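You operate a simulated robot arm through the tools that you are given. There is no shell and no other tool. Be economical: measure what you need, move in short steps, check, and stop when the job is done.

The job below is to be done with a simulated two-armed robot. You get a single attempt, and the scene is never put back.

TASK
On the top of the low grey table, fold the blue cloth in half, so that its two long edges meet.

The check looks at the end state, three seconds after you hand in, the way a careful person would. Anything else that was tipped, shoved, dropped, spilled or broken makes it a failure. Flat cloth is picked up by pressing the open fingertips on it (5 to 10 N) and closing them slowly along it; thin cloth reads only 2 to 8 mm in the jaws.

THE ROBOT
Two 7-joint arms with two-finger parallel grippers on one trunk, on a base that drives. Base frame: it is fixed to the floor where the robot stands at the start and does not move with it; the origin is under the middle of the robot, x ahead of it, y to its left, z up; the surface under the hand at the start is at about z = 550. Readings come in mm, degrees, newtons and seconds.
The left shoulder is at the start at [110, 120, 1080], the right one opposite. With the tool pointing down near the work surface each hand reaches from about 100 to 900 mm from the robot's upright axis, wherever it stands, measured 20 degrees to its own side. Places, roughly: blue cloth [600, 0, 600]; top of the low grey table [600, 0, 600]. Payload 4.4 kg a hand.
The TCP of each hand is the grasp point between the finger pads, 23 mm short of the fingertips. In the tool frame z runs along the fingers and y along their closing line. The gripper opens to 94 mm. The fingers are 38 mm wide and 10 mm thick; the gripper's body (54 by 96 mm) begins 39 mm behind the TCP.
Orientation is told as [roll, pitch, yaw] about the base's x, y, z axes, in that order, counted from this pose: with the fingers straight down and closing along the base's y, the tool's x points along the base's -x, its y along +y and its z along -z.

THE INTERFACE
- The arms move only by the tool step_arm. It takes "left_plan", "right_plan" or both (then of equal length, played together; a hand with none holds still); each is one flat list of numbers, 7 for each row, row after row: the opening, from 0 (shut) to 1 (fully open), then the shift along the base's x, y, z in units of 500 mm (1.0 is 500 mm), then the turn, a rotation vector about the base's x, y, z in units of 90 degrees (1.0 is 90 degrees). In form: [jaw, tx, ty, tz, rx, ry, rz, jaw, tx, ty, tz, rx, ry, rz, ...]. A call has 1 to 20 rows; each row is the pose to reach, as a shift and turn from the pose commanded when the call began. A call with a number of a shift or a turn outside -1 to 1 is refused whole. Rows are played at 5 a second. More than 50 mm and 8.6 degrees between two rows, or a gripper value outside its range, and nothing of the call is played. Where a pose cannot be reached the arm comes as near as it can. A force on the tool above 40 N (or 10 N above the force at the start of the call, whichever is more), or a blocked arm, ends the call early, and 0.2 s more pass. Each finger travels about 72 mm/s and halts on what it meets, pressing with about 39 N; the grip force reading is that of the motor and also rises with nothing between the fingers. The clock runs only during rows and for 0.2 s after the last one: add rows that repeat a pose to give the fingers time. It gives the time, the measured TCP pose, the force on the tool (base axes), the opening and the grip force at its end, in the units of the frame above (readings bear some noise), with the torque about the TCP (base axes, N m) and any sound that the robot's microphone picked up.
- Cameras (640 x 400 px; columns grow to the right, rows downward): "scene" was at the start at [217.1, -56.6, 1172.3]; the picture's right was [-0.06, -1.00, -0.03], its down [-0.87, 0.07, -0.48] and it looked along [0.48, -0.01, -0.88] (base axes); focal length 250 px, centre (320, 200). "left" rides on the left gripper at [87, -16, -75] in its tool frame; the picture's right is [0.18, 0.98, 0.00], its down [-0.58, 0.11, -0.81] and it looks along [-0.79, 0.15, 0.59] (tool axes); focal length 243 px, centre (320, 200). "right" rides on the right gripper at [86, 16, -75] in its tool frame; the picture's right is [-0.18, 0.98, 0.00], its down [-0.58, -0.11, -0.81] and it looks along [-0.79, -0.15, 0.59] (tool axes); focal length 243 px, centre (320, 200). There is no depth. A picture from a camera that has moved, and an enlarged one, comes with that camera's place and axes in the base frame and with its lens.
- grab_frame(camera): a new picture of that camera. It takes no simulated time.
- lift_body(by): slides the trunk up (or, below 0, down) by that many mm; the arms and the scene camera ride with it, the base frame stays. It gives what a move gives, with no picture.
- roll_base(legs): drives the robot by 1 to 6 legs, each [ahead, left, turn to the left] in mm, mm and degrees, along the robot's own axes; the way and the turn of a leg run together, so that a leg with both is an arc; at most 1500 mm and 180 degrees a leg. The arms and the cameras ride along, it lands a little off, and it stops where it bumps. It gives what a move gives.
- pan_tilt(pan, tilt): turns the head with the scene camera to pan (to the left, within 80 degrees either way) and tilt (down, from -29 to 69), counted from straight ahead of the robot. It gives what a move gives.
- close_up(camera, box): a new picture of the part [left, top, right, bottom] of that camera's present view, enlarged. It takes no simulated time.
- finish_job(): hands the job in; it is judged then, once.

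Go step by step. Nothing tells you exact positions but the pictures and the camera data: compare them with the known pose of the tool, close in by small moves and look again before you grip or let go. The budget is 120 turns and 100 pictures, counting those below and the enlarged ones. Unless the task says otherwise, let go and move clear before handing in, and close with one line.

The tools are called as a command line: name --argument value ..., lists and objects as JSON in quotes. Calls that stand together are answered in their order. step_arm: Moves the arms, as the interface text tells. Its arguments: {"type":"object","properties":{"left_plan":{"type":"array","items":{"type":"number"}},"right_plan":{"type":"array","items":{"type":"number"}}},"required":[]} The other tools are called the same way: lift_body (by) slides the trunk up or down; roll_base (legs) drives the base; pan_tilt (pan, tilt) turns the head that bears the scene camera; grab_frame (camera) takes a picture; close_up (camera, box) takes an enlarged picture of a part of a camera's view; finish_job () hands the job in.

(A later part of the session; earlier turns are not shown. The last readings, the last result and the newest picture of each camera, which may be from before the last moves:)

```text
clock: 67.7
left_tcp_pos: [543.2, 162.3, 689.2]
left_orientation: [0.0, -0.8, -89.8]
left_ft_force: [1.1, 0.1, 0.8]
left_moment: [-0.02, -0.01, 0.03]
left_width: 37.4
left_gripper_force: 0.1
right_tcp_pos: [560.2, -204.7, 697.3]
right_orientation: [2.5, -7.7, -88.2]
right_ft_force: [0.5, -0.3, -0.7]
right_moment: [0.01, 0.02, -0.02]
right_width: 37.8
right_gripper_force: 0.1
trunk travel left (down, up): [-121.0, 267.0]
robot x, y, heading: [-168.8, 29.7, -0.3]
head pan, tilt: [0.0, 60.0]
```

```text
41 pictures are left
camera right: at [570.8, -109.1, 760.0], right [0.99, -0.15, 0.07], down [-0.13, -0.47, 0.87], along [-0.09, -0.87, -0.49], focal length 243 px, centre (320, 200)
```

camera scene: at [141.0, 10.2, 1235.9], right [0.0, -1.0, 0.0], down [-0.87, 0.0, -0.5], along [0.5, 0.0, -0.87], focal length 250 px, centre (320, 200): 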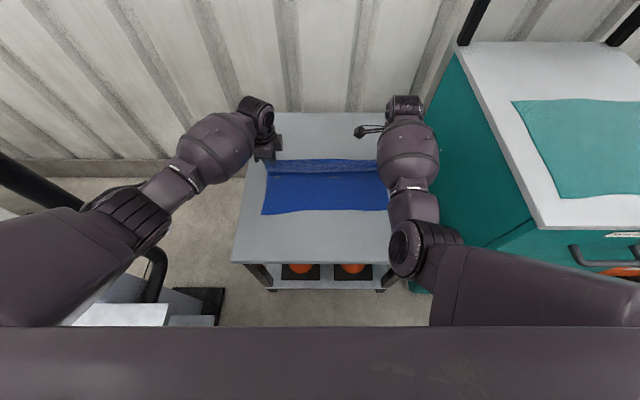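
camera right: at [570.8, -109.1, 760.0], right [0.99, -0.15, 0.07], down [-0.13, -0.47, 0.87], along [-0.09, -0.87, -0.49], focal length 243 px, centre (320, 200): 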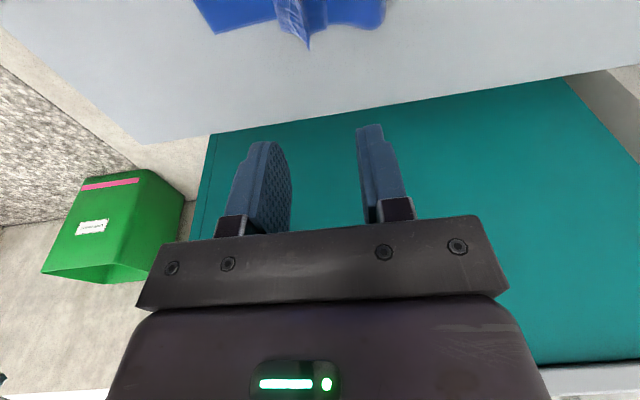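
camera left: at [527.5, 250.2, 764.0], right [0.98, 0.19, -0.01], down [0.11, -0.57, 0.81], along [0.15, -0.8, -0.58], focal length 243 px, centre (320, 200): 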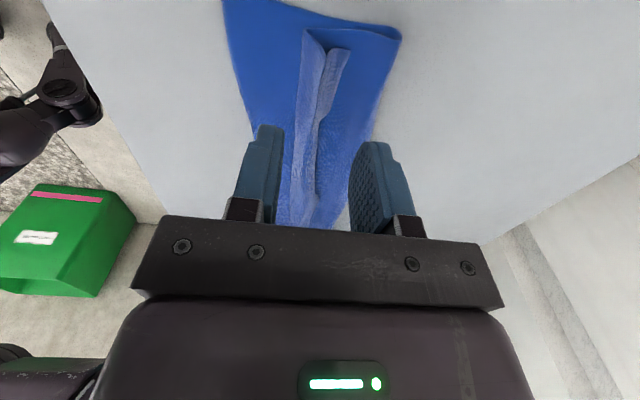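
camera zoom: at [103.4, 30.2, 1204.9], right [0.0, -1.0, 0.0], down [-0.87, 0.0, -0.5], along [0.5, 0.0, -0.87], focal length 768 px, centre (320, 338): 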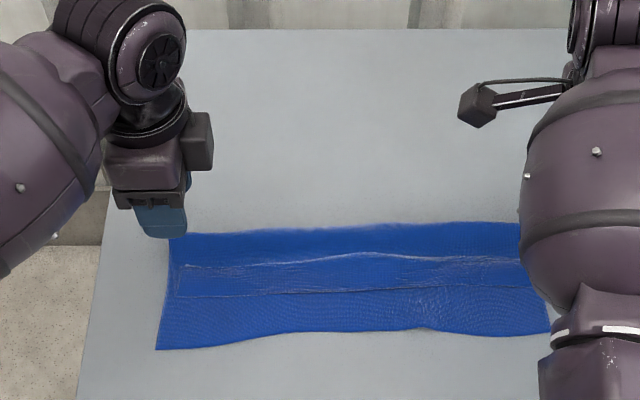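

The fold lies well, but a hem about 45 mm wide is turned back on top, with its free edge facing away and slightly raised. I plough the left end of the hem toward the robot with closed fingertips, and straighten the right hand meanwhile.

step_arm --left_plan '[0, 0.06, 0.006, 0, 0, 0, 0, 0, 0.12, 0.006, -0.05, 0, 0, 0, 0, 0.12, 0.006, -0.13, 0, 0, 0, 0, 0.12, 0.006, -0.19, 0, 0, 0, 0, 0.12, 0.006, -0.212, 0, 0, 0, 0, 0.1, 0.006, -0.212, 0, 0, 0, 0, 0.07, 0.006, -0.212, 0, 0, 0, 0, 0.04, 0.006, -0.212, 0, 0, 0, 0, 0.01, 0.006, -0.212, 0, 0, 0]' --right_plan '[0, 0, 0, 0, 0.04, 0, 0, 0, 0, 0, 0, 0.08, 0, 0, 0, 0, 0.02, 0, 0.08, 0, 0, 0, 0, 0.04, 0, 0.08, 0, 0, 0, 0, 0.04, 0, 0.08, 0, 0, 0, 0, 0.04, 0, 0.08, 0, 0, 0, 0, 0.04, 0, 0.08, 0, 0, 0, 0, 0.04, 0, 0.08, 0, 0, 0, 0, 0.04, 0, 0.08, 0, 0]'

grab_frame --camera "left"

close_up --camera "scene" --box '[230, 90, 410, 220]'

```text
clock: 68.3
left_tcp_pos: [604.2, 166.3, 662.2]
left_orientation: [0.0, -0.8, -89.7]
left_ft_force: [-0.7, 0.2, 0.7]
left_moment: [0.0, -0.04, 0.0]
left_width: 0.1
left_gripper_force: 39.4
right_tcp_pos: [567.1, -179.9, 708.3]
right_orientation: [3.6, -3.7, -83.4]
right_ft_force: [0.2, 0.2, -0.3]
right_moment: [-0.05, -0.01, 0.0]
right_width: 0.3
right_gripper_force: 39.4
trunk travel left (down, up): [-121.0, 267.0]
robot x, y, heading: [-167.2, 32.1, -0.3]
head pan, tilt: [0.0, 60.0]
stopped in row 3 (right hand): the arm was blocked; the commanded pose is now the measured one
```

```text
40 pictures are left
camera left: at [587.9, 254.2, 735.5], right [0.98, 0.19, 0.0], down [0.11, -0.57, 0.82], along [0.15, -0.8, -0.58], focal length 243 px, centre (320, 200)
```

left: 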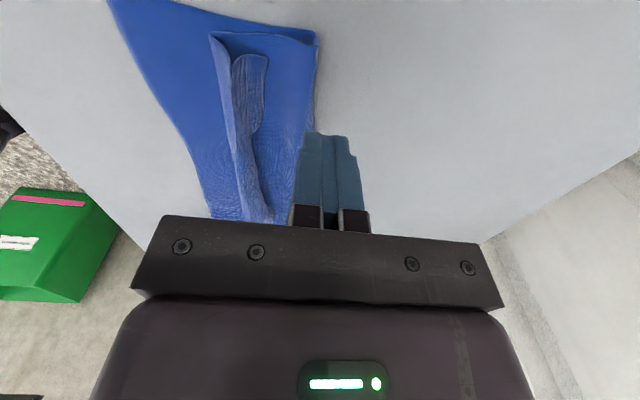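

```text
3.08 times, centred on (320, 155) of scene
camera zoom: at [102.7, 30.3, 1205.3], right [0.0, -1.0, 0.0], down [-0.87, 0.0, -0.5], along [0.5, 0.0, -0.87], focal length 768 px, centre (320, 338)
```

zoom: 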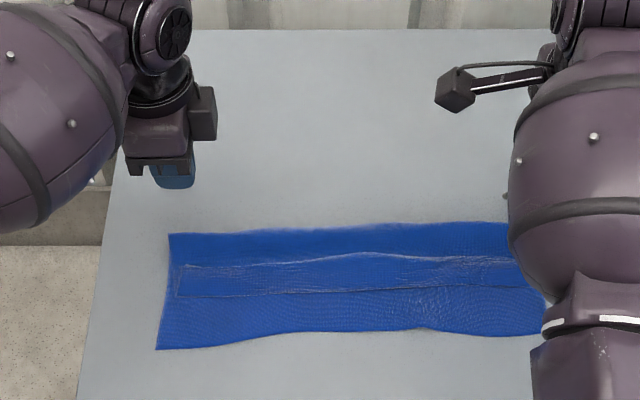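

The right arm is blocked, so I leave it still and use only the left hand for the plough, starting between the crease and the hem's free edge.

step_arm --left_plan '[0, -0.01, 0, -0.06, 0, 0, 0, 0, -0.02, 0, -0.12, 0, 0, 0, 0, -0.02, 0, -0.15, 0, 0, 0, 0, -0.02, 0, -0.162, 0, 0, 0, 0, -0.04, 0, -0.162, 0, 0, 0, 0, -0.06, 0, -0.162, 0, 0, 0, 0, -0.08, 0, -0.162, 0, 0, 0, 0, -0.1, 0, -0.162, 0, 0, 0, 0, -0.12, 0, -0.16, 0, 0, 0, 0, -0.14, 0, -0.158, 0, 0, 0]'

grab_frame --camera "left"

close_up --camera "scene" --box '[230, 90, 410, 220]'

```text
clock: 70.5
left_tcp_pos: [535.8, 165.6, 583.5]
left_orientation: [0.0, -0.9, -89.8]
left_ft_force: [-0.2, 0.1, 0.3]
left_moment: [-0.01, 0.01, 0.01]
left_width: 0.1
left_gripper_force: 38.7
right_tcp_pos: [569.3, -178.8, 709.7]
right_orientation: [3.9, -3.7, -83.3]
right_ft_force: [-0.2, -0.2, 0.0]
right_moment: [-0.01, 0.01, 0.0]
right_width: 0.0
right_gripper_force: 38.9
trunk travel left (down, up): [-121.0, 267.0]
robot x, y, heading: [-172.1, 29.4, -0.3]
head pan, tilt: [0.0, 60.0]
```

```text
38 pictures are left
camera left: at [518.1, 253.7, 657.6], right [0.98, 0.19, 0.0], down [0.11, -0.57, 0.82], along [0.15, -0.8, -0.58], focal length 243 px, centre (320, 200)
```

left: 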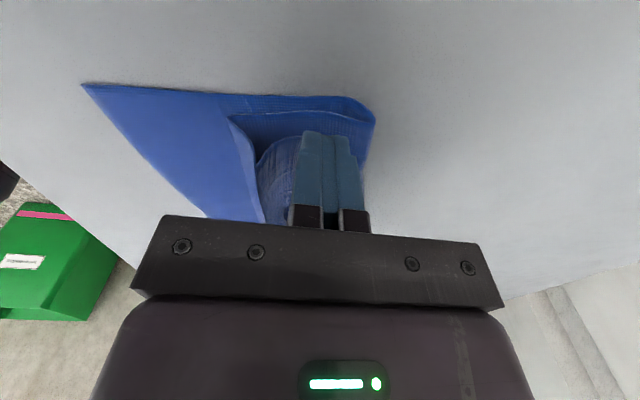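

```text
3.08 times, centred on (320, 155) of scene
camera zoom: at [102.6, 30.5, 1205.4], right [0.0, -1.0, 0.0], down [-0.87, 0.0, -0.5], along [0.5, 0.0, -0.87], focal length 768 px, centre (320, 338)
```

zoom: 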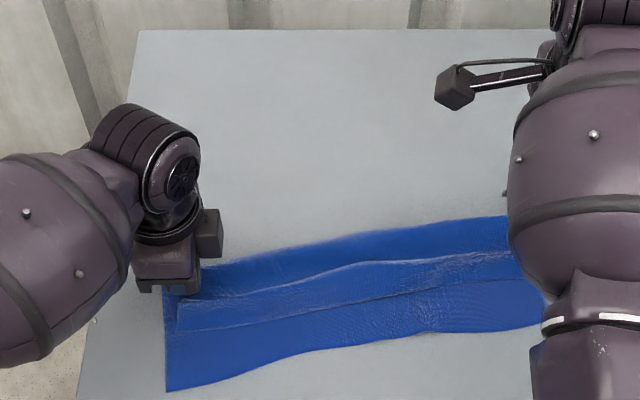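

That plough caught the puffed crease and shifted the left end of the cloth instead. I lift straight up and look again.

step_arm --left_plan '[0, 0.004, 0, 0.03, 0, 0, 0, 0, 0.004, 0, 0.1, 0, 0, 0, 0, 0.0, 0, 0.18, 0, 0, 0, 0.5, 0.0, 0, 0.18, 0, 0, 0]'

close_up --camera "left" --box '[100, 0, 500, 230]'

```text
clock: 71.5
left_tcp_pos: [535.6, 166.5, 673.4]
left_orientation: [-0.1, -0.9, -89.8]
left_ft_force: [-0.3, -0.5, -0.2]
left_moment: [0.02, 0.03, 0.02]
left_width: 47.0
left_gripper_force: 0.1
right_tcp_pos: [568.3, -178.4, 709.4]
right_orientation: [3.9, -3.7, -83.3]
right_ft_force: [0.1, 1.0, 1.4]
right_moment: [0.04, 0.0, -0.01]
right_width: 0.0
right_gripper_force: 38.8
trunk travel left (down, up): [-121.0, 267.0]
robot x, y, heading: [-170.7, 29.4, -0.3]
head pan, tilt: [0.0, 60.0]
```

```text
1.60 times, centred on (300, 115) of left
camera zoom: at [518.6, 254.4, 748.3], right [0.98, 0.19, 0.0], down [0.11, -0.57, 0.82], along [0.15, -0.8, -0.58], focal length 388 px, centre (352, 336)
```

zoom: 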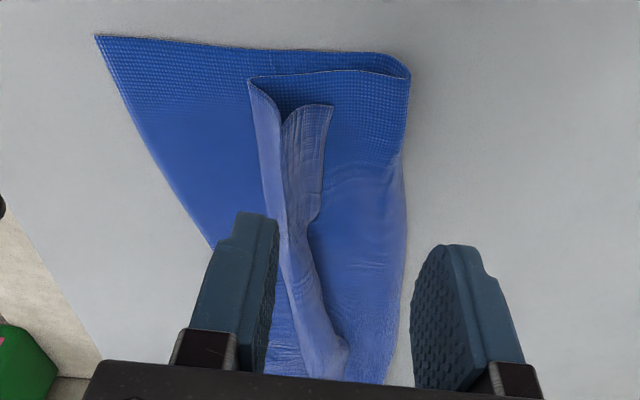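

Now it is clear: at the left end the hem's free edge stands up near x≈523, with a groove at x≈505 and the fold-back line at x≈490. I straddle just that standing flap with the left fingers and pinch it.

step_arm --left_plan '[0.38, -0.021, 0, -0.06, 0, 0, 0, 0.38, -0.021, 0, -0.12, 0, 0, 0, 0.38, -0.021, 0, -0.16, 0, 0, 0, 0.38, -0.021, 0, -0.18, 0, 0, 0, 0.38, -0.021, 0, -0.18, 0, 0, 0]'

close_up --camera "left" --box '[100, 0, 500, 230]'

```text
clock: 72.7
left_tcp_pos: [523.8, 167.7, 583.3]
left_orientation: [0.0, -0.8, -89.7]
left_ft_force: [0.7, -0.1, 0.5]
left_moment: [-0.02, -0.01, -0.02]
left_width: 35.6
left_gripper_force: 0.1
right_tcp_pos: [568.4, -178.7, 709.0]
right_orientation: [3.9, -3.6, -83.4]
right_ft_force: [0.6, -0.7, -0.1]
right_moment: [-0.03, -0.01, 0.02]
right_width: 0.0
right_gripper_force: 39.4
trunk travel left (down, up): [-121.0, 267.0]
robot x, y, heading: [-169.3, 31.2, -0.4]
head pan, tilt: [0.0, 60.0]
```

```text
1.60 times, centred on (300, 115) of left
camera zoom: at [507.1, 255.8, 657.0], right [0.98, 0.19, 0.0], down [0.11, -0.57, 0.81], along [0.15, -0.8, -0.58], focal length 388 px, centre (352, 336)
```

zoom: 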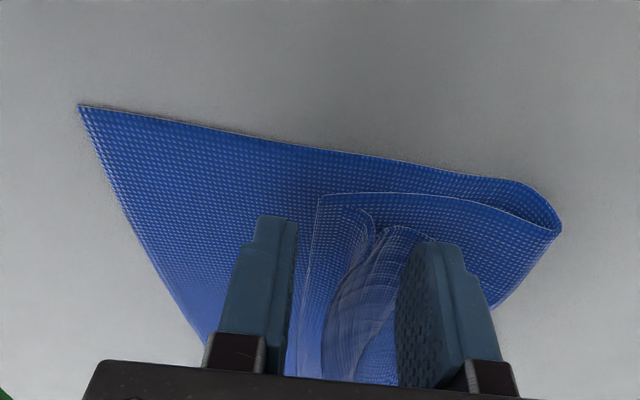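

The view shows the flap about 18 mm farther out than I placed the fingers. I rise, shift, narrow the opening and come down again with the inner finger in the groove.

step_arm --left_plan '[0.38, 0, 0, 0.05, 0, 0, 0, 0.3, 0.036, 0, 0.05, 0, 0, 0, 0.3, 0.036, 0, 0.02, 0, 0, 0, 0.3, 0.036, 0, -0.004, 0, 0, 0, 0.3, 0.036, 0, -0.004, 0, 0, 0]'

close_up --camera "left" --box '[100, 0, 500, 230]'

```text
clock: 73.9
left_tcp_pos: [542.1, 167.8, 581.5]
left_orientation: [0.1, -1.0, -89.8]
left_ft_force: [-0.4, 0.2, 0.5]
left_moment: [0.02, -0.02, 0.06]
left_width: 28.2
left_gripper_force: 0.1
right_tcp_pos: [569.2, -179.2, 709.7]
right_orientation: [3.8, -3.7, -83.3]
right_ft_force: [-0.2, 0.0, -0.4]
right_moment: [-0.03, 0.02, -0.02]
right_width: 0.0
right_gripper_force: 39.0
trunk travel left (down, up): [-121.0, 267.0]
robot x, y, heading: [-171.6, 33.3, -0.4]
head pan, tilt: [0.0, 60.0]
```

```text
1.60 times, centred on (300, 115) of left
camera zoom: at [524.8, 255.4, 655.5], right [0.98, 0.19, 0.0], down [0.11, -0.57, 0.82], along [0.15, -0.8, -0.58], focal length 388 px, centre (352, 336)
```

zoom: 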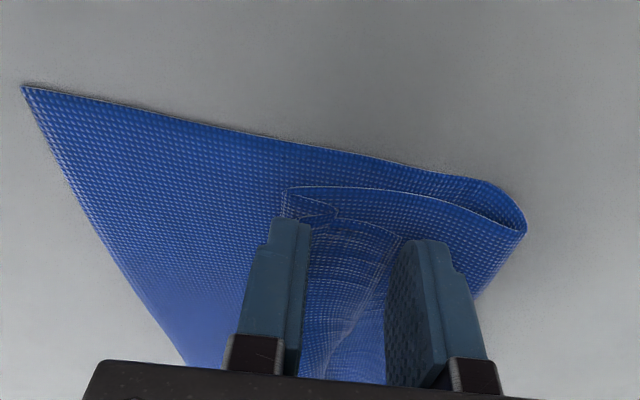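

The hem strip lies between the two fingers. I close slowly and read the width.

step_arm --left_plan '[0.27, 0, 0, -0.002, 0, 0, 0, 0.23, 0, 0, -0.003, 0, 0, 0, 0.19, 0, 0, -0.003, 0, 0, 0, 0.15, 0, 0, -0.003, 0, 0, 0, 0.11, 0, 0, -0.003, 0, 0, 0, 0.07, 0, 0, -0.003, 0, 0, 0, 0.03, 0, 0, -0.003, 0, 0, 0, 0, 0, 0, -0.003, 0, 0, 0, 0, 0, 0, -0.003, 0, 0, 0]'

close_up --camera "left" --box '[100, 0, 500, 230]'

```text
clock: 75.9
left_tcp_pos: [542.3, 166.4, 579.8]
left_orientation: [0.1, -1.0, -89.7]
left_ft_force: [0.0, -0.3, 0.5]
left_moment: [-0.02, -0.02, 0.02]
left_width: 0.2
left_gripper_force: 38.8
right_tcp_pos: [568.1, -178.6, 709.6]
right_orientation: [3.9, -3.6, -83.4]
right_ft_force: [-0.1, -0.2, 0.4]
right_moment: [-0.02, -0.01, 0.02]
right_width: 0.0
right_gripper_force: 39.0
trunk travel left (down, up): [-121.0, 267.0]
robot x, y, heading: [-169.6, 31.5, -0.2]
head pan, tilt: [0.0, 60.0]
```

```text
1.60 times, centred on (300, 115) of left
camera zoom: at [525.4, 254.8, 653.2], right [0.98, 0.19, 0.0], down [0.11, -0.57, 0.82], along [0.15, -0.8, -0.58], focal length 388 px, centre (352, 336)
```

zoom: 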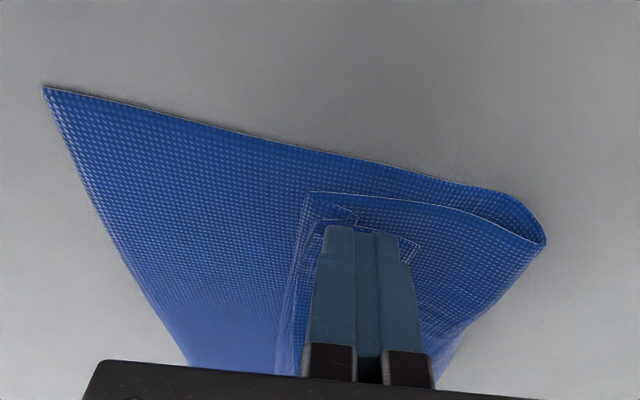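

It missed, but the hem now lies flat, spanning about x=523 (fold-back line) to 561 (free edge). I'll pinch it right at its free edge with a small opening, pressing firmly.

step_arm --left_plan '[0, 0, 0, 0.02, 0, 0, 0, 0.17, 0.008, 0, 0.02, 0, 0, 0, 0.17, 0.008, 0, 0.01, 0, 0, 0, 0.17, 0.008, 0, 0, 0, 0, 0, 0.17, 0.008, 0, -0.004, 0, 0, 0, 0.17, 0.008, 0, -0.006, 0, 0, 0]'

close_up --camera "left" --box '[100, 0, 500, 230]'

```text
clock: 77.3
left_tcp_pos: [547.2, 165.3, 577.6]
left_orientation: [0.2, -0.9, -89.8]
left_ft_force: [-1.6, 0.1, 6.1]
left_moment: [0.03, 0.11, 0.02]
left_width: 16.4
left_gripper_force: 1.0
right_tcp_pos: [568.7, -179.2, 711.0]
right_orientation: [3.9, -3.6, -83.4]
right_ft_force: [-0.5, 0.1, 0.3]
right_moment: [-0.02, 0.0, 0.01]
right_width: 0.0
right_gripper_force: 38.8
trunk travel left (down, up): [-121.0, 267.0]
robot x, y, heading: [-171.9, 30.6, -0.2]
head pan, tilt: [0.0, 60.0]
```

```text
1.60 times, centred on (300, 115) of left
camera zoom: at [529.5, 254.2, 651.4], right [0.98, 0.19, 0.0], down [0.11, -0.57, 0.82], along [0.15, -0.8, -0.58], focal length 388 px, centre (352, 336)
```

zoom: 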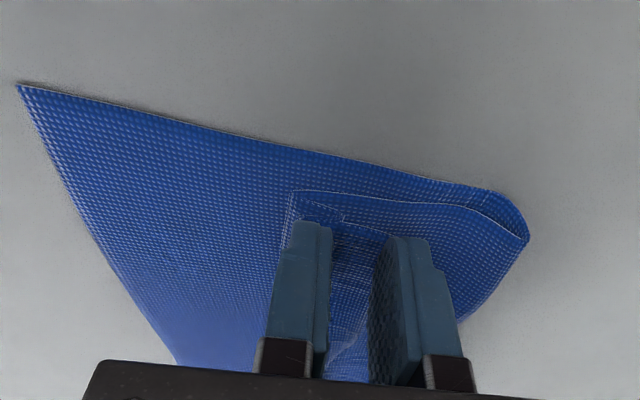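

step_arm --left_plan '[0.16, 0, 0, -0.004, 0, 0, 0, 0.14, 0, 0, -0.004, 0, 0, 0, 0.12, 0, 0, -0.004, 0, 0, 0, 0.1, 0, 0, -0.004, 0, 0, 0, 0.08, 0, 0, -0.004, 0, 0, 0, 0.06, 0, 0, -0.004, 0, 0, 0, 0.04, 0, 0, -0.004, 0, 0, 0, 0.02, 0, 0, -0.004, 0, 0, 0, 0, 0, 0, -0.004, 0, 0, 0, 0, 0, 0, -0.004, 0, 0, 0]'

close_up --camera "left" --box '[100, 0, 500, 230]'

```text
clock: 79.5
left_tcp_pos: [545.2, 166.8, 576.8]
left_orientation: [0.3, -0.9, -89.8]
left_ft_force: [-2.8, 0.2, 32.5]
left_moment: [0.16, 0.23, 0.05]
left_width: 0.3
left_gripper_force: 38.8
right_tcp_pos: [568.4, -179.5, 712.2]
right_orientation: [4.2, -3.8, -83.4]
right_ft_force: [0.2, -0.7, 0.1]
right_moment: [-0.01, 0.0, 0.02]
right_width: 0.1
right_gripper_force: 39.0
trunk travel left (down, up): [-121.0, 267.0]
robot x, y, heading: [-175.8, 30.5, -0.3]
head pan, tilt: [0.0, 60.0]
```

```text
1.60 times, centred on (300, 115) of left
camera zoom: at [528.3, 253.8, 650.8], right [0.98, 0.19, 0.0], down [0.11, -0.57, 0.82], along [0.15, -0.8, -0.58], focal length 388 px, centre (352, 336)
```

zoom: 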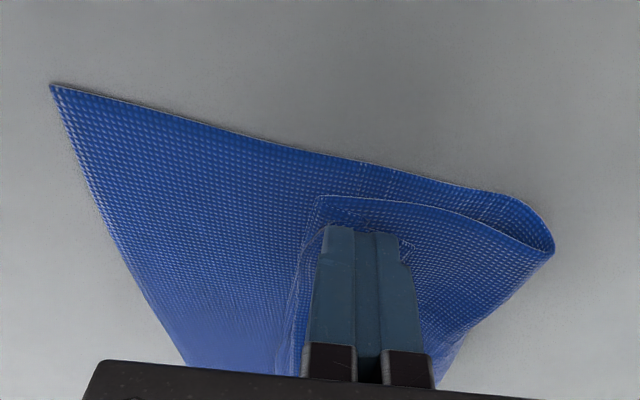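

Small pinches don't take hold. New plan: lift the folded cloth by its crease so both halves hang and the hem drops straight by itself, then lay it down. First I free the right arm by rising, backing away and re-posing it as a mirror of the left.

step_arm --left_plan '[0, 0, 0, 0.02, 0, 0, 0, 0.1, 0, 0, 0.1, 0, 0, 0, 0.3, 0, 0, 0.2, 0, 0, 0, 0.3, 0, 0, 0.3, 0, 0, 0, 0.3, 0, 0, 0.4, 0, 0, 0, 0.3, 0, 0, 0.4, 0, 0, 0]'

roll_base --legs '[[-250, -60, 0.3]]'

lift_body --by 150

grab_frame --camera "scene"

```text
clock: 80.9
left_tcp_pos: [542.9, 163.5, 773.2]
left_orientation: [-0.4, -1.0, -89.9]
left_ft_force: [0.5, 0.4, -0.6]
left_moment: [-0.03, -0.04, -0.01]
left_width: 28.2
left_gripper_force: 0.0
right_tcp_pos: [568.2, -183.7, 705.8]
right_orientation: [3.6, -3.4, -83.6]
right_ft_force: [-0.8, 0.1, -0.5]
right_moment: [0.01, -0.02, 0.03]
right_width: 0.0
right_gripper_force: 39.3
trunk travel left (down, up): [-121.0, 267.0]
robot x, y, heading: [-169.3, 27.0, -0.3]
head pan, tilt: [0.0, 60.0]
```

```text
clock: 81.9
left_tcp_pos: [520.2, 157.2, 777.5]
left_orientation: [0.7, -1.0, -90.5]
left_ft_force: [-0.3, -0.5, 0.0]
left_moment: [-0.01, 0.0, -0.01]
left_width: 28.3
left_gripper_force: 0.1
right_tcp_pos: [531.4, -190.6, 701.8]
right_orientation: [3.2, -4.2, -83.9]
right_ft_force: [-0.3, -1.1, -0.4]
right_moment: [-0.02, 0.02, -0.01]
right_width: 0.2
right_gripper_force: 39.3
trunk travel left (down, up): [-121.0, 267.0]
robot x, y, heading: [-210.4, 21.2, -0.7]
head pan, tilt: [0.0, 60.0]
stopped in leg 1: the robot was blocked; the commanded pose is now the measured one
```

```text
clock: 83.7
left_tcp_pos: [511.7, 155.6, 937.0]
left_orientation: [1.3, -0.6, -90.1]
left_ft_force: [0.4, 0.8, -0.1]
left_moment: [0.02, -0.03, 0.01]
left_width: 28.2
left_gripper_force: 0.0
right_tcp_pos: [524.6, -191.8, 856.8]
right_orientation: [3.7, -3.6, -83.7]
right_ft_force: [0.4, -0.2, -0.7]
right_moment: [0.02, -0.01, 0.0]
right_width: 0.2
right_gripper_force: 39.2
trunk travel left (down, up): [-271.0, 117.0]
robot x, y, heading: [-214.0, 24.7, -0.7]
head pan, tilt: [0.0, 60.0]
```

```text
30 pictures are left
camera scene: at [-68.6, 21.0, 1373.1], right [-0.01, -1.0, 0.0], down [-0.87, 0.01, -0.5], along [0.5, 0.0, -0.87], focal length 250 px, centre (320, 200)
```

scene: 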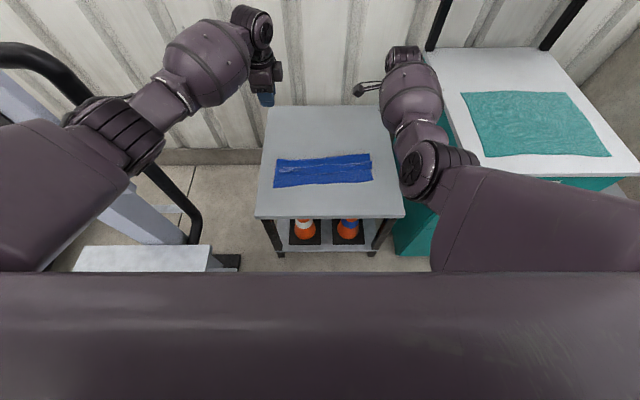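

The base is blocked going straight back here, since I had drifted left toward the cart. I move right first, then back.

roll_base --legs '[[0, -70, 0.7], [-130, 0, 0]]'

```text
clock: 85.9
left_tcp_pos: [380.4, 94.4, 940.0]
left_orientation: [1.5, -0.7, -89.6]
left_ft_force: [-0.4, -0.2, 0.0]
left_moment: [0.01, -0.04, -0.01]
left_width: 28.2
left_gripper_force: 0.1
right_tcp_pos: [398.9, -254.4, 861.0]
right_orientation: [3.9, -3.9, -83.1]
right_ft_force: [0.2, 0.1, -0.4]
right_moment: [-0.01, -0.02, -0.02]
right_width: 0.2
right_gripper_force: 38.6
trunk travel left (down, up): [-271.0, 117.0]
robot x, y, heading: [-337.0, -45.3, 0.2]
head pan, tilt: [0.0, 60.0]
```

step_arm --right_plan '[0.2, 0, 0.01, 0.01, 0, 0, 0.084, 0.2, 0, 0.02, 0.02, 0, 0, 0.168, 0.2, 0, 0.03, 0.03, 0, 0, 0.252, 0.2, 0, 0.04, 0.04, 0, 0, 0.336, 0.2, 0, 0.05, 0.05, 0, 0, 0.42, 0.2, 0, 0.06, 0.06, 0, 0, 0.504, 0.2, 0, 0.07, 0.07, 0, 0, 0.588, 0.2, 0, 0.08, 0.08, 0, 0, 0.672, 0.2, 0, 0.08, 0.08, 0, 0, 0.756, 0.2, 0, 0.08, 0.08, 0, 0, 0.84, 0.2, 0, 0.08, 0.08, 0, 0, 0.924, 0.2, 0, 0.08, 0.08, 0, 0, 0.924]'

```text
clock: 88.5
left_tcp_pos: [382.4, 93.1, 937.0]
left_orientation: [1.4, -0.7, -89.5]
left_ft_force: [0.7, 0.4, 0.0]
left_moment: [0.01, 0.01, 0.03]
left_width: 28.1
left_gripper_force: 0.1
right_tcp_pos: [398.6, -213.4, 900.6]
right_orientation: [4.0, -4.0, 0.2]
right_ft_force: [-0.3, 0.2, 0.1]
right_moment: [-0.01, -0.01, 0.05]
right_width: 18.8
right_gripper_force: 0.1
trunk travel left (down, up): [-271.0, 117.0]
robot x, y, heading: [-340.9, -46.7, -0.1]
head pan, tilt: [0.0, 60.0]
```

step_arm --right_plan '[0.4, 0, 0, 0, -0.022, 0.022, 0, 0.4, 0, 0, 0, -0.044, 0.044, 0, 0.4, 0, 0, 0, -0.044, 0.044, 0]' --left_plan '[0.4, 0, 0.01, 0, -0.01, 0, 0, 0.4, 0, 0.02, 0, -0.008, -0.015, 0, 0.4, 0, 0.02, 0, -0.008, -0.015, 0]'

step_arm --right_plan '[0.4, 0, 0, 0, 0, 0, 0.083, 0.4, 0, 0, 0, 0, 0, 0.167, 0.4, 0, 0, 0, 0, 0, 0.25, 0.4, 0, 0, 0, 0, 0, 0.333, 0.4, 0, 0, 0, 0, 0, 0.417, 0.4, 0, 0, 0, 0, 0, 0.5, 0.4, 0, 0, 0, 0, 0, 0.583, 0.4, 0, 0, 0, 0, 0, 0.667, 0.4, 0, 0, 0, 0, 0, 0.75, 0.4, 0, 0, 0, 0, 0, 0.833, 0.4, 0, 0, 0, 0, 0, 0.917, 0.4, 0, 0, 0, 0, 0, 1.0, 0.4, 0, 0, 0, 0, 0, 1.0]'

grab_frame --camera "scene"

```text
clock: 89.3
left_tcp_pos: [381.5, 102.7, 938.8]
left_orientation: [2.7, -1.3, -89.6]
left_ft_force: [1.1, 0.6, -0.2]
left_moment: [0.0, 0.02, 0.01]
left_width: 37.6
left_gripper_force: 0.0
right_tcp_pos: [400.7, -214.4, 899.5]
right_orientation: [0.0, 0.2, 0.2]
right_ft_force: [0.9, -0.5, 0.9]
right_moment: [0.02, 0.0, 0.0]
right_width: 37.7
right_gripper_force: 0.1
trunk travel left (down, up): [-271.0, 117.0]
robot x, y, heading: [-337.6, -50.2, 0.4]
head pan, tilt: [0.0, 60.0]
```

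```text
clock: 92.1
left_tcp_pos: [380.0, 103.9, 938.4]
left_orientation: [2.7, -1.4, -89.6]
left_ft_force: [-0.5, -0.5, 0.0]
left_moment: [0.0, -0.03, 0.02]
left_width: 37.5
left_gripper_force: 0.2
right_tcp_pos: [400.7, -214.0, 899.7]
right_orientation: [0.0, 0.1, 90.5]
right_ft_force: [-0.1, -0.3, 0.0]
right_moment: [-0.02, 0.02, 0.0]
right_width: 37.8
right_gripper_force: 0.0
trunk travel left (down, up): [-271.0, 117.0]
robot x, y, heading: [-341.3, -50.1, 0.1]
head pan, tilt: [0.0, 60.0]
```

```text
29 pictures are left
camera scene: at [-197.1, -47.3, 1373.2], right [0.0, -1.0, 0.0], down [-0.87, 0.0, -0.5], along [0.5, 0.0, -0.87], focal length 250 px, centre (320, 200)
```

scene: 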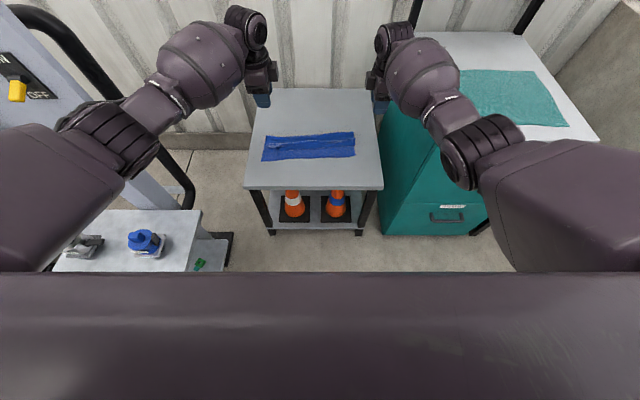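

The right arm now mirrors the left, with its elbow out. I level the left hand, lower the trunk a little and drive forward again.

step_arm --left_plan '[0.4, 0, 0.02, -0.04, 0.0155, 0.03, 0, 0.4, 0, 0.05, -0.076, 0.0155, 0.03, 0, 0.4, 0, 0.05, -0.076, 0.0155, 0.03, 0]'

roll_base --legs '[[230, 10, 0]]'

lift_body --by -60

grab_frame --camera "scene"

```text
clock: 92.9
left_tcp_pos: [381.8, 128.6, 899.2]
left_orientation: [0.0, -0.1, -89.6]
left_ft_force: [0.2, 1.2, 0.4]
left_moment: [-0.01, -0.02, 0.03]
left_width: 37.7
left_gripper_force: 0.1
right_tcp_pos: [400.3, -212.7, 900.9]
right_orientation: [0.0, 0.0, 90.3]
right_ft_force: [0.6, -0.5, -0.1]
right_moment: [0.01, 0.01, -0.04]
right_width: 37.6
right_gripper_force: 0.0
trunk travel left (down, up): [-271.0, 117.0]
robot x, y, heading: [-342.4, -49.7, 0.3]
head pan, tilt: [0.0, 60.0]
```

```text
clock: 94.6
left_tcp_pos: [614.4, 141.8, 897.8]
left_orientation: [0.1, 0.1, -89.4]
left_ft_force: [0.2, -0.2, -0.6]
left_moment: [-0.01, 0.01, -0.02]
left_width: 37.5
left_gripper_force: 0.1
right_tcp_pos: [632.0, -200.8, 899.1]
right_orientation: [0.1, 0.0, 90.4]
right_ft_force: [0.4, 0.5, 0.9]
right_moment: [0.02, 0.01, 0.02]
right_width: 37.4
right_gripper_force: 0.1
trunk travel left (down, up): [-271.0, 117.0]
robot x, y, heading: [-109.9, -35.8, 0.2]
head pan, tilt: [0.0, 60.0]
```

```text
clock: 95.6
left_tcp_pos: [612.4, 142.0, 842.5]
left_orientation: [0.2, 0.0, -89.4]
left_ft_force: [-1.3, -0.5, 0.4]
left_moment: [0.0, -0.03, -0.01]
left_width: 37.5
left_gripper_force: 0.0
right_tcp_pos: [631.2, -199.2, 843.7]
right_orientation: [-0.3, 0.1, 90.5]
right_ft_force: [-0.2, 0.1, 0.3]
right_moment: [-0.02, -0.04, 0.01]
right_width: 37.6
right_gripper_force: 0.0
trunk travel left (down, up): [-211.0, 177.0]
robot x, y, heading: [-110.6, -39.6, 0.4]
head pan, tilt: [0.0, 60.0]
```

```text
28 pictures are left
camera scene: at [74.1, -35.8, 1310.0], right [0.01, -1.0, 0.0], down [-0.87, 0.0, -0.5], along [0.5, 0.0, -0.87], focal length 250 px, centre (320, 200)
```

scene: 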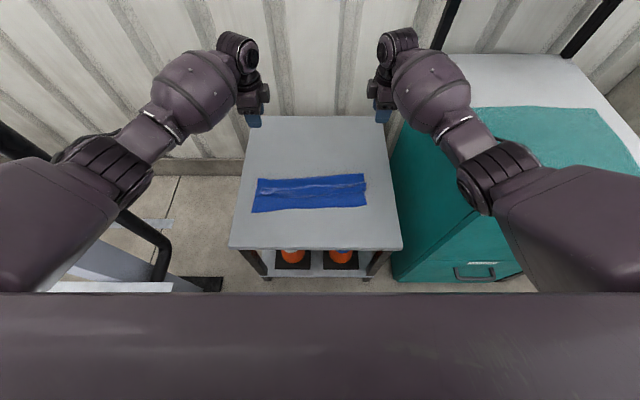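

Everything is symmetric and stable. I zoom in on the cloth to find its crease and edges.

close_up --camera "scene" --box '[240, 155, 380, 225]'

```text
4.57 times, centred on (310, 190) of scene
camera zoom: at [74.1, -35.8, 1310.0], right [0.01, -1.0, 0.0], down [-0.87, 0.0, -0.5], along [0.5, 0.0, -0.87], focal length 1142 px, centre (366, 246)
```

zoom: 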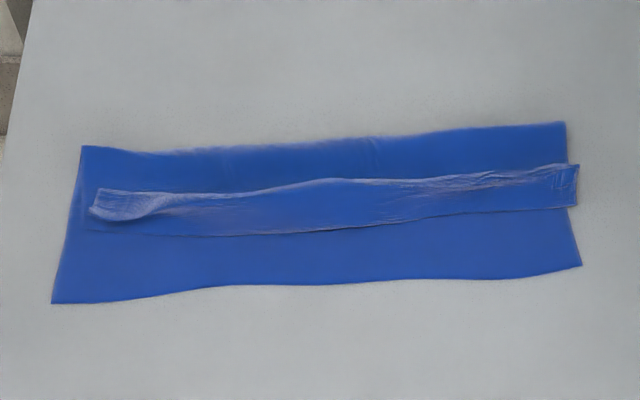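

The crease runs from (604, 193) to (628, -198), and the near edge from (462, 198) to (494, -198). I bring both hands down to hover, straddling the crease near its ends.

step_arm --left_plan '[0.5, -0.004, 0.01, -0.09, 0, 0, 0.013, 0.5, -0.008, 0.02, -0.18, 0, 0, 0.026, 0.5, -0.012, 0.03, -0.27, 0, 0, 0.039, 0.5, -0.018, 0.04, -0.36, 0, 0, 0.039, 0.5, -0.024, 0.046, -0.44, 0, 0, 0.039, 0.5, -0.024, 0.046, -0.48, 0, 0, 0.039, 0.5, -0.024, 0.046, -0.48, 0, 0, 0.039]' --right_plan '[0.5, -0.004, 0.01, -0.09, 0, 0, 0.013, 0.5, -0.008, 0.02, -0.18, 0, 0, 0.026, 0.5, -0.012, 0.03, -0.27, 0, 0, 0.039, 0.5, -0.016, 0.04, -0.36, 0, 0, 0.039, 0.5, -0.02, 0.05, -0.44, 0, 0, 0.039, 0.5, -0.02, 0.058, -0.48, 0, 0, 0.039, 0.5, -0.02, 0.058, -0.48, 0, 0, 0.039]'

grab_frame --camera "left"

grab_frame --camera "right"

```text
clock: 97.2
left_tcp_pos: [585.7, 162.6, 611.5]
left_orientation: [0.2, 0.0, -86.0]
left_ft_force: [-0.2, -0.1, 0.8]
left_moment: [0.02, -0.03, -0.04]
left_width: 46.5
left_gripper_force: 0.0
left hand out of reach, approached as far as the arm can: row 5, 6, 7
right_tcp_pos: [594.8, -178.7, 627.8]
right_orientation: [0.0, 0.0, 94.0]
right_ft_force: [0.2, -0.8, -0.5]
right_moment: [0.02, 0.02, 0.0]
right_width: 47.0
right_gripper_force: 0.1
right hand out of reach, approached as far as the arm can: row 4, 5, 6, 7
trunk travel left (down, up): [-211.0, 177.0]
robot x, y, heading: [-107.5, -33.1, 0.6]
head pan, tilt: [0.0, 60.0]
```

```text
26 pictures are left
camera left: at [562.9, 248.1, 687.0], right [0.97, 0.25, 0.0], down [0.15, -0.57, 0.81], along [0.2, -0.78, -0.59], focal length 243 px, centre (320, 200)
```

left: 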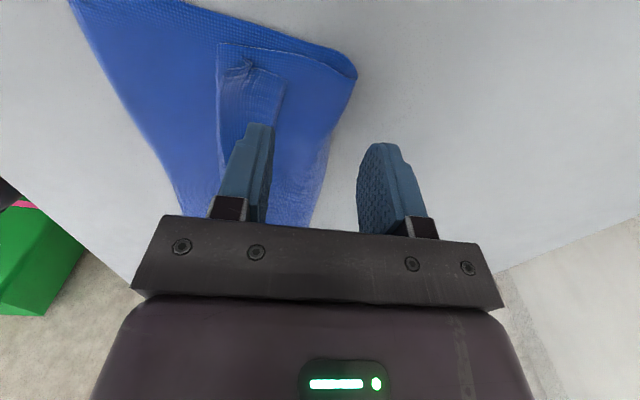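

```text
25 pictures are left
camera right: at [584.5, -266.2, 703.0], right [-0.99, 0.12, 0.0], down [0.07, 0.59, 0.81], along [0.09, 0.8, -0.59], focal length 243 px, centre (320, 200)
```

right: 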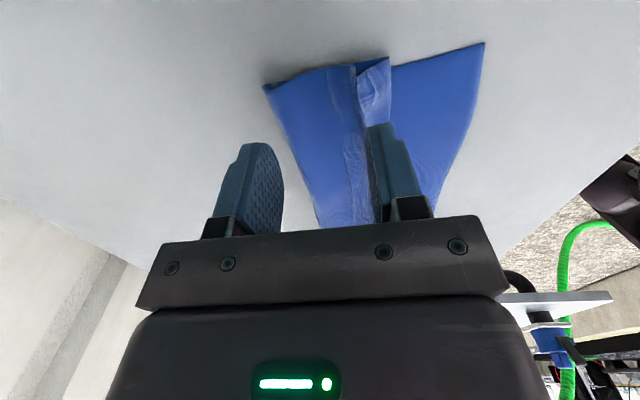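

Just short of reach. I roll forward 50 mm and bring the arms back over the crease; the wrist views put it at x≈598 (left) and x≈627 (right).

roll_base --legs '[[50, 0, -0.4]]'

```text
clock: 98.1
left_tcp_pos: [636.4, 158.0, 610.2]
left_orientation: [0.1, 0.0, -86.3]
left_ft_force: [0.7, -0.2, -0.2]
left_moment: [0.04, -0.03, 0.01]
left_width: 47.0
left_gripper_force: 0.1
right_tcp_pos: [643.6, -183.7, 628.5]
right_orientation: [0.1, 0.1, 93.6]
right_ft_force: [-0.2, -0.4, -0.8]
right_moment: [0.0, -0.03, 0.02]
right_width: 47.2
right_gripper_force: 0.0
trunk travel left (down, up): [-211.0, 177.0]
robot x, y, heading: [-61.1, -34.3, -0.1]
head pan, tilt: [0.0, 60.0]
```

step_arm --left_plan '[0.5, -0.044, 0.006, 0, 0, 0, 0, 0.5, -0.088, 0.012, -0.02, 0, 0, 0, 0.5, -0.088, 0.012, -0.056, 0, 0, 0, 0.5, -0.088, 0.012, -0.056, 0, 0, 0]' --right_plan '[0.5, -0.024, 0.012, -0.02, 0, 0, 0, 0.5, -0.048, 0.024, -0.05, 0, 0, 0, 0.5, -0.048, 0.024, -0.092, 0, 0, 0, 0.5, -0.048, 0.024, -0.092, 0, 0, 0]'

grab_frame --camera "left"

grab_frame --camera "right"

```text
clock: 99.1
left_tcp_pos: [592.2, 164.3, 583.2]
left_orientation: [0.0, -0.1, -86.3]
left_ft_force: [0.7, -0.7, -0.4]
left_moment: [0.0, 0.01, 0.0]
left_width: 47.0
left_gripper_force: 0.3
right_tcp_pos: [608.1, -171.9, 585.9]
right_orientation: [0.0, 0.2, 93.6]
right_ft_force: [-0.2, 0.4, -1.5]
right_moment: [-0.02, 0.04, 0.02]
right_width: 46.9
right_gripper_force: 0.2
right hand out of reach, approached as far as the arm can: row 3, 4
trunk travel left (down, up): [-211.0, 177.0]
robot x, y, heading: [-56.9, -37.5, -0.1]
head pan, tilt: [0.0, 60.0]
```

```text
24 pictures are left
camera left: at [570.6, 249.5, 657.8], right [0.97, 0.25, 0.0], down [0.15, -0.57, 0.81], along [0.2, -0.78, -0.59], focal length 243 px, centre (320, 200)
```

left: 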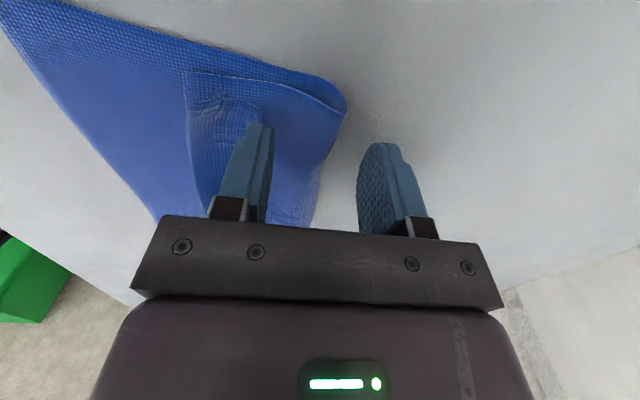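

```text
23 pictures are left
camera right: at [597.4, -258.4, 660.6], right [-0.99, 0.12, 0.0], down [0.07, 0.59, 0.81], along [0.1, 0.8, -0.59], focal length 243 px, centre (320, 200)
```

right: 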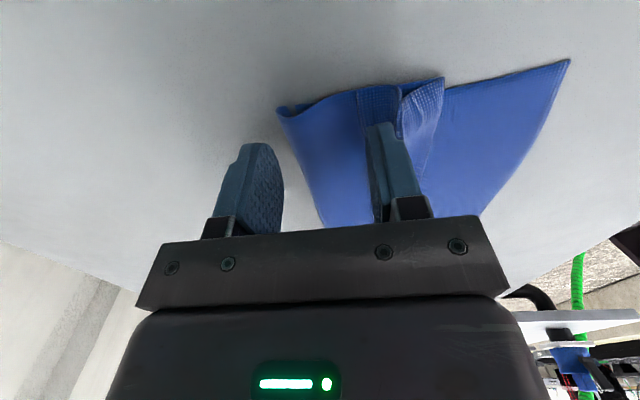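

The left is well placed. The right needs about 12 mm more reach, so I rise a little, roll forward 25 mm and re-place both.

step_arm --left_plan '[0.5, 0, 0, 0.04, 0, 0, 0, 0.5, 0, 0, 0.04, 0, 0, 0]' --right_plan '[0.5, 0, 0, 0.04, 0, 0, 0, 0.5, 0, 0, 0.04, 0, 0, 0]'

roll_base --legs '[[28, 0, 0]]'

```text
clock: 99.7
left_tcp_pos: [592.7, 163.3, 603.9]
left_orientation: [0.0, 0.1, -86.3]
left_ft_force: [0.7, -0.9, 0.3]
left_moment: [0.02, 0.01, 0.01]
left_width: 47.0
left_gripper_force: 0.2
right_tcp_pos: [606.7, -171.7, 604.7]
right_orientation: [0.1, 0.1, 93.5]
right_ft_force: [-0.7, 0.2, -0.2]
right_moment: [-0.06, 0.03, 0.0]
right_width: 46.9
right_gripper_force: 0.2
trunk travel left (down, up): [-211.0, 177.0]
robot x, y, heading: [-57.5, -38.1, -0.0]
head pan, tilt: [0.0, 60.0]
```

```text
clock: 100.5
left_tcp_pos: [619.9, 162.4, 600.7]
left_orientation: [0.0, -0.1, -86.2]
left_ft_force: [0.3, -0.2, 0.0]
left_moment: [0.03, 0.02, 0.05]
left_width: 46.9
left_gripper_force: 0.1
right_tcp_pos: [634.5, -170.4, 603.0]
right_orientation: [0.2, 0.1, 93.5]
right_ft_force: [0.4, 0.0, 0.2]
right_moment: [0.0, 0.06, 0.01]
right_width: 47.2
right_gripper_force: 0.1
trunk travel left (down, up): [-211.0, 177.0]
robot x, y, heading: [-35.4, -33.2, -0.2]
head pan, tilt: [0.0, 60.0]
```

step_arm --left_plan '[0.5, -0.028, 0, 0, 0, 0, 0, 0.5, -0.056, 0, 0, 0, 0, 0, 0.5, -0.056, 0, -0.03, 0, 0, 0, 0.5, -0.056, 0, -0.04, 0, 0, 0, 0.5, -0.056, 0, -0.046, 0, 0, 0, 0.5, -0.056, 0, -0.046, 0, 0, 0]' --right_plan '[0.5, -0.016, 0, 0, 0, 0, 0, 0.5, -0.033, 0, 0, 0, 0, 0, 0.5, -0.033, 0, -0.034, 0, 0, 0, 0.5, -0.033, 0, -0.044, 0, 0, 0, 0.5, -0.033, 0, -0.05, 0, 0, 0, 0.5, -0.033, 0, -0.05, 0, 0, 0]'

```text
clock: 101.9
left_tcp_pos: [592.9, 163.4, 577.8]
left_orientation: [0.1, 0.0, -86.3]
left_ft_force: [-0.6, 1.8, 0.2]
left_moment: [0.03, 0.01, 0.0]
left_width: 47.2
left_gripper_force: 0.0
right_tcp_pos: [619.0, -172.6, 580.1]
right_orientation: [-0.1, 0.1, 93.5]
right_ft_force: [-0.6, 1.3, -0.9]
right_moment: [0.01, 0.01, 0.03]
right_width: 47.2
right_gripper_force: 0.0
trunk travel left (down, up): [-211.0, 177.0]
robot x, y, heading: [-30.9, -38.3, 0.2]
head pan, tilt: [0.0, 60.0]
```

Good positions, no contact yet. I lower a little more until both press.

step_arm --left_plan '[0.5, 0, 0, -0.003, 0, 0, 0, 0.5, 0, 0, -0.005, 0, 0, 0, 0.5, 0, 0, -0.005, 0, 0, 0]' --right_plan '[0.5, 0, 0, -0.004, 0, 0, 0, 0.5, 0, 0, -0.008, 0, 0, 0, 0.5, 0, 0, -0.008, 0, 0, 0]'

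```text
clock: 102.7
left_tcp_pos: [591.1, 164.0, 576.9]
left_orientation: [0.1, -0.1, -86.3]
left_ft_force: [-0.3, -0.7, -0.7]
left_moment: [-0.02, -0.03, -0.01]
left_width: 46.8
left_gripper_force: 0.0
right_tcp_pos: [619.3, -172.1, 575.2]
right_orientation: [0.0, 0.2, 93.4]
right_ft_force: [-0.9, -1.0, 5.1]
right_moment: [-0.07, 0.18, 0.01]
right_width: 46.9
right_gripper_force: 0.1
trunk travel left (down, up): [-211.0, 177.0]
robot x, y, heading: [-33.3, -34.8, -0.1]
head pan, tilt: [0.0, 60.0]
```

step_arm --left_plan '[0.5, 0, 0, -0.003, 0, 0, 0, 0.5, 0, 0, -0.006, 0, 0, 0, 0.5, 0, 0, -0.006, 0, 0, 0]' --right_plan '[0.5, 0, 0, -0.001, 0, 0, 0, 0.5, 0, 0, -0.001, 0, 0, 0, 0.5, 0, 0, -0.001, 0, 0, 0]'

```text
clock: 103.5
left_tcp_pos: [592.1, 163.5, 575.6]
left_orientation: [0.2, 0.0, -86.3]
left_ft_force: [-1.1, 1.5, 16.5]
left_moment: [0.13, 0.55, -0.01]
left_width: 46.8
left_gripper_force: 0.1
right_tcp_pos: [617.6, -172.7, 576.5]
right_orientation: [-0.1, 0.1, 93.6]
right_ft_force: [0.0, -0.2, 3.2]
right_moment: [-0.01, 0.12, 0.01]
right_width: 46.9
right_gripper_force: 0.1
trunk travel left (down, up): [-211.0, 177.0]
robot x, y, heading: [-32.1, -37.3, -0.5]
head pan, tilt: [0.0, 60.0]
```

Both press on the top layer with the inner fingers only, as intended. I balance the forces and close halfway.

step_arm --left_plan '[0.47, 0, 0, 0.002, 0, 0, 0, 0.44, 0, 0, 0.002, 0, 0, 0, 0.41, 0, 0, 0.002, 0, 0, 0, 0.38, 0, 0, 0.002, 0, 0, 0, 0.35, 0, 0, 0.002, 0, 0, 0, 0.32, 0, 0, 0.002, 0, 0, 0, 0.29, 0, 0, 0.002, 0, 0, 0, 0.26, 0, 0, 0.002, 0, 0, 0]' --right_plan '[0.47, 0, 0, -0.003, 0, 0, 0, 0.44, 0, 0, -0.003, 0, 0, 0, 0.41, 0, 0, -0.003, 0, 0, 0, 0.38, 0, 0, -0.003, 0, 0, 0, 0.35, 0, 0, -0.003, 0, 0, 0, 0.32, 0, 0, -0.003, 0, 0, 0, 0.29, 0, 0, -0.003, 0, 0, 0, 0.26, 0, 0, -0.003, 0, 0, 0]'

grab_frame --camera "left"

grab_frame --camera "right"

```text
clock: 105.3
left_tcp_pos: [589.9, 163.4, 576.0]
left_orientation: [0.2, 0.0, -86.3]
left_ft_force: [-1.0, -0.3, 7.1]
left_moment: [0.04, 0.15, 0.01]
left_width: 25.3
left_gripper_force: 0.8
right_tcp_pos: [617.8, -171.5, 575.0]
right_orientation: [-0.2, 0.2, 93.6]
right_ft_force: [0.8, 0.0, 22.7]
right_moment: [-0.2, 0.41, -0.01]
right_width: 23.6
right_gripper_force: 0.1
trunk travel left (down, up): [-211.0, 177.0]
robot x, y, heading: [-30.3, -36.3, -0.2]
head pan, tilt: [0.0, 60.0]
```

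```text
22 pictures are left
camera left: at [568.8, 249.4, 651.3], right [0.97, 0.25, 0.0], down [0.14, -0.57, 0.81], along [0.2, -0.78, -0.59], focal length 243 px, centre (320, 200)
```

left: 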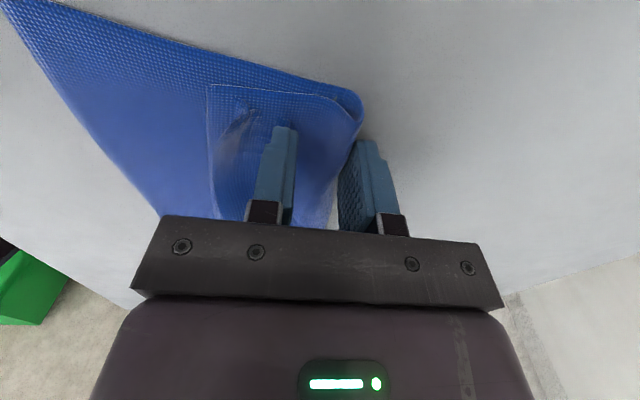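

```text
21 pictures are left
camera right: at [608.3, -258.6, 650.7], right [-0.99, 0.12, 0.0], down [0.07, 0.59, 0.81], along [0.1, 0.8, -0.59], focal length 243 px, centre (320, 200)
```

right: 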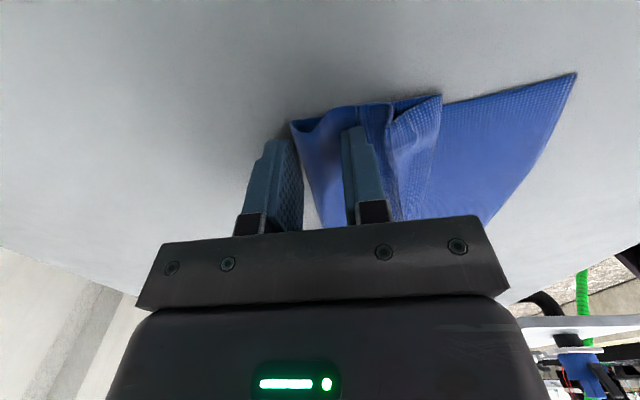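

The crease is being squeezed between the fingers on both sides. I continue closing.

step_arm --left_plan '[0.23, 0, 0, -0.001, 0, 0, 0, 0.2, 0, 0, -0.001, 0, 0, 0, 0.17, 0, 0, -0.001, 0, 0, 0, 0.14, 0, 0, -0.001, 0, 0, 0, 0.11, 0, 0, -0.001, 0, 0, 0, 0.08, 0, 0, -0.001, 0, 0, 0, 0.05, 0, 0, -0.001, 0, 0, 0, 0.02, 0, 0, -0.001, 0, 0, 0, 0, 0, 0, -0.001, 0, 0, 0, 0, 0, 0, -0.001, 0, 0, 0]' --right_plan '[0.23, 0, 0, 0.002, 0, 0, 0, 0.2, 0, 0, 0.003, 0, 0, 0, 0.17, 0, 0, 0.003, 0, 0, 0, 0.14, 0, 0, 0.003, 0, 0, 0, 0.11, 0, 0, 0.003, 0, 0, 0, 0.08, 0, 0, 0.003, 0, 0, 0, 0.05, 0, 0, 0.003, 0, 0, 0, 0.02, 0, 0, 0.003, 0, 0, 0, 0, 0, 0, 0.003, 0, 0, 0, 0, 0, 0, 0.003, 0, 0, 0]'

grab_frame --camera "left"

grab_frame --camera "right"

```text
clock: 107.5
left_tcp_pos: [590.4, 162.9, 575.9]
left_orientation: [0.3, 0.0, -86.3]
left_ft_force: [3.4, -1.4, 13.7]
left_moment: [0.03, 0.1, 0.0]
left_width: 2.5
left_gripper_force: 39.1
right_tcp_pos: [617.0, -171.2, 575.2]
right_orientation: [-0.1, 0.2, 93.5]
right_ft_force: [-1.9, 1.6, 12.5]
right_moment: [-0.05, 0.22, -0.01]
right_width: 2.4
right_gripper_force: 39.1
trunk travel left (down, up): [-211.0, 177.0]
robot x, y, heading: [-33.3, -38.8, -0.2]
head pan, tilt: [0.0, 60.0]
```

```text
20 pictures are left
camera left: at [569.0, 248.8, 651.0], right [0.97, 0.25, 0.0], down [0.14, -0.57, 0.81], along [0.2, -0.78, -0.59], focal length 243 px, centre (320, 200)
```

left: 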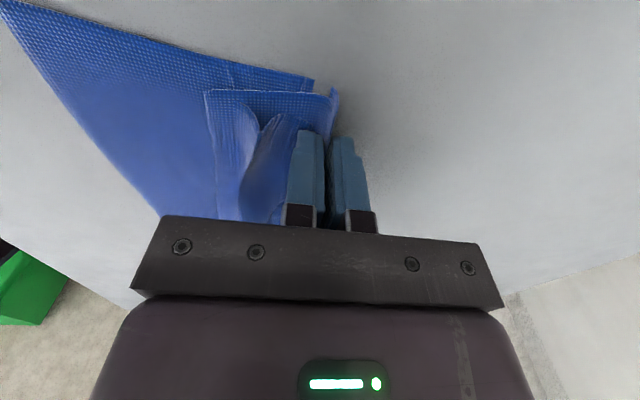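

```text
19 pictures are left
camera right: at [607.5, -258.7, 650.8], right [-0.99, 0.12, 0.0], down [0.07, 0.59, 0.81], along [0.1, 0.8, -0.59], focal length 243 px, centre (320, 200)
```

right: 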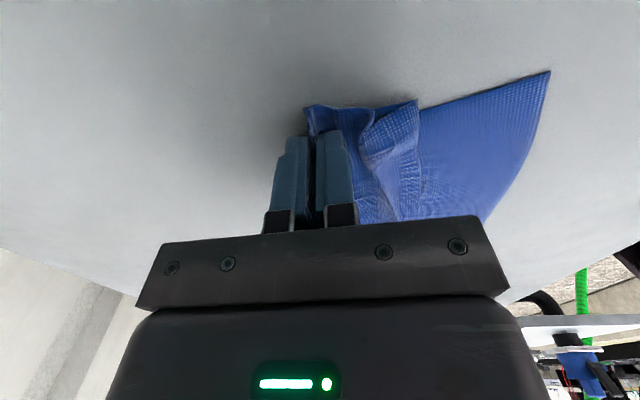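

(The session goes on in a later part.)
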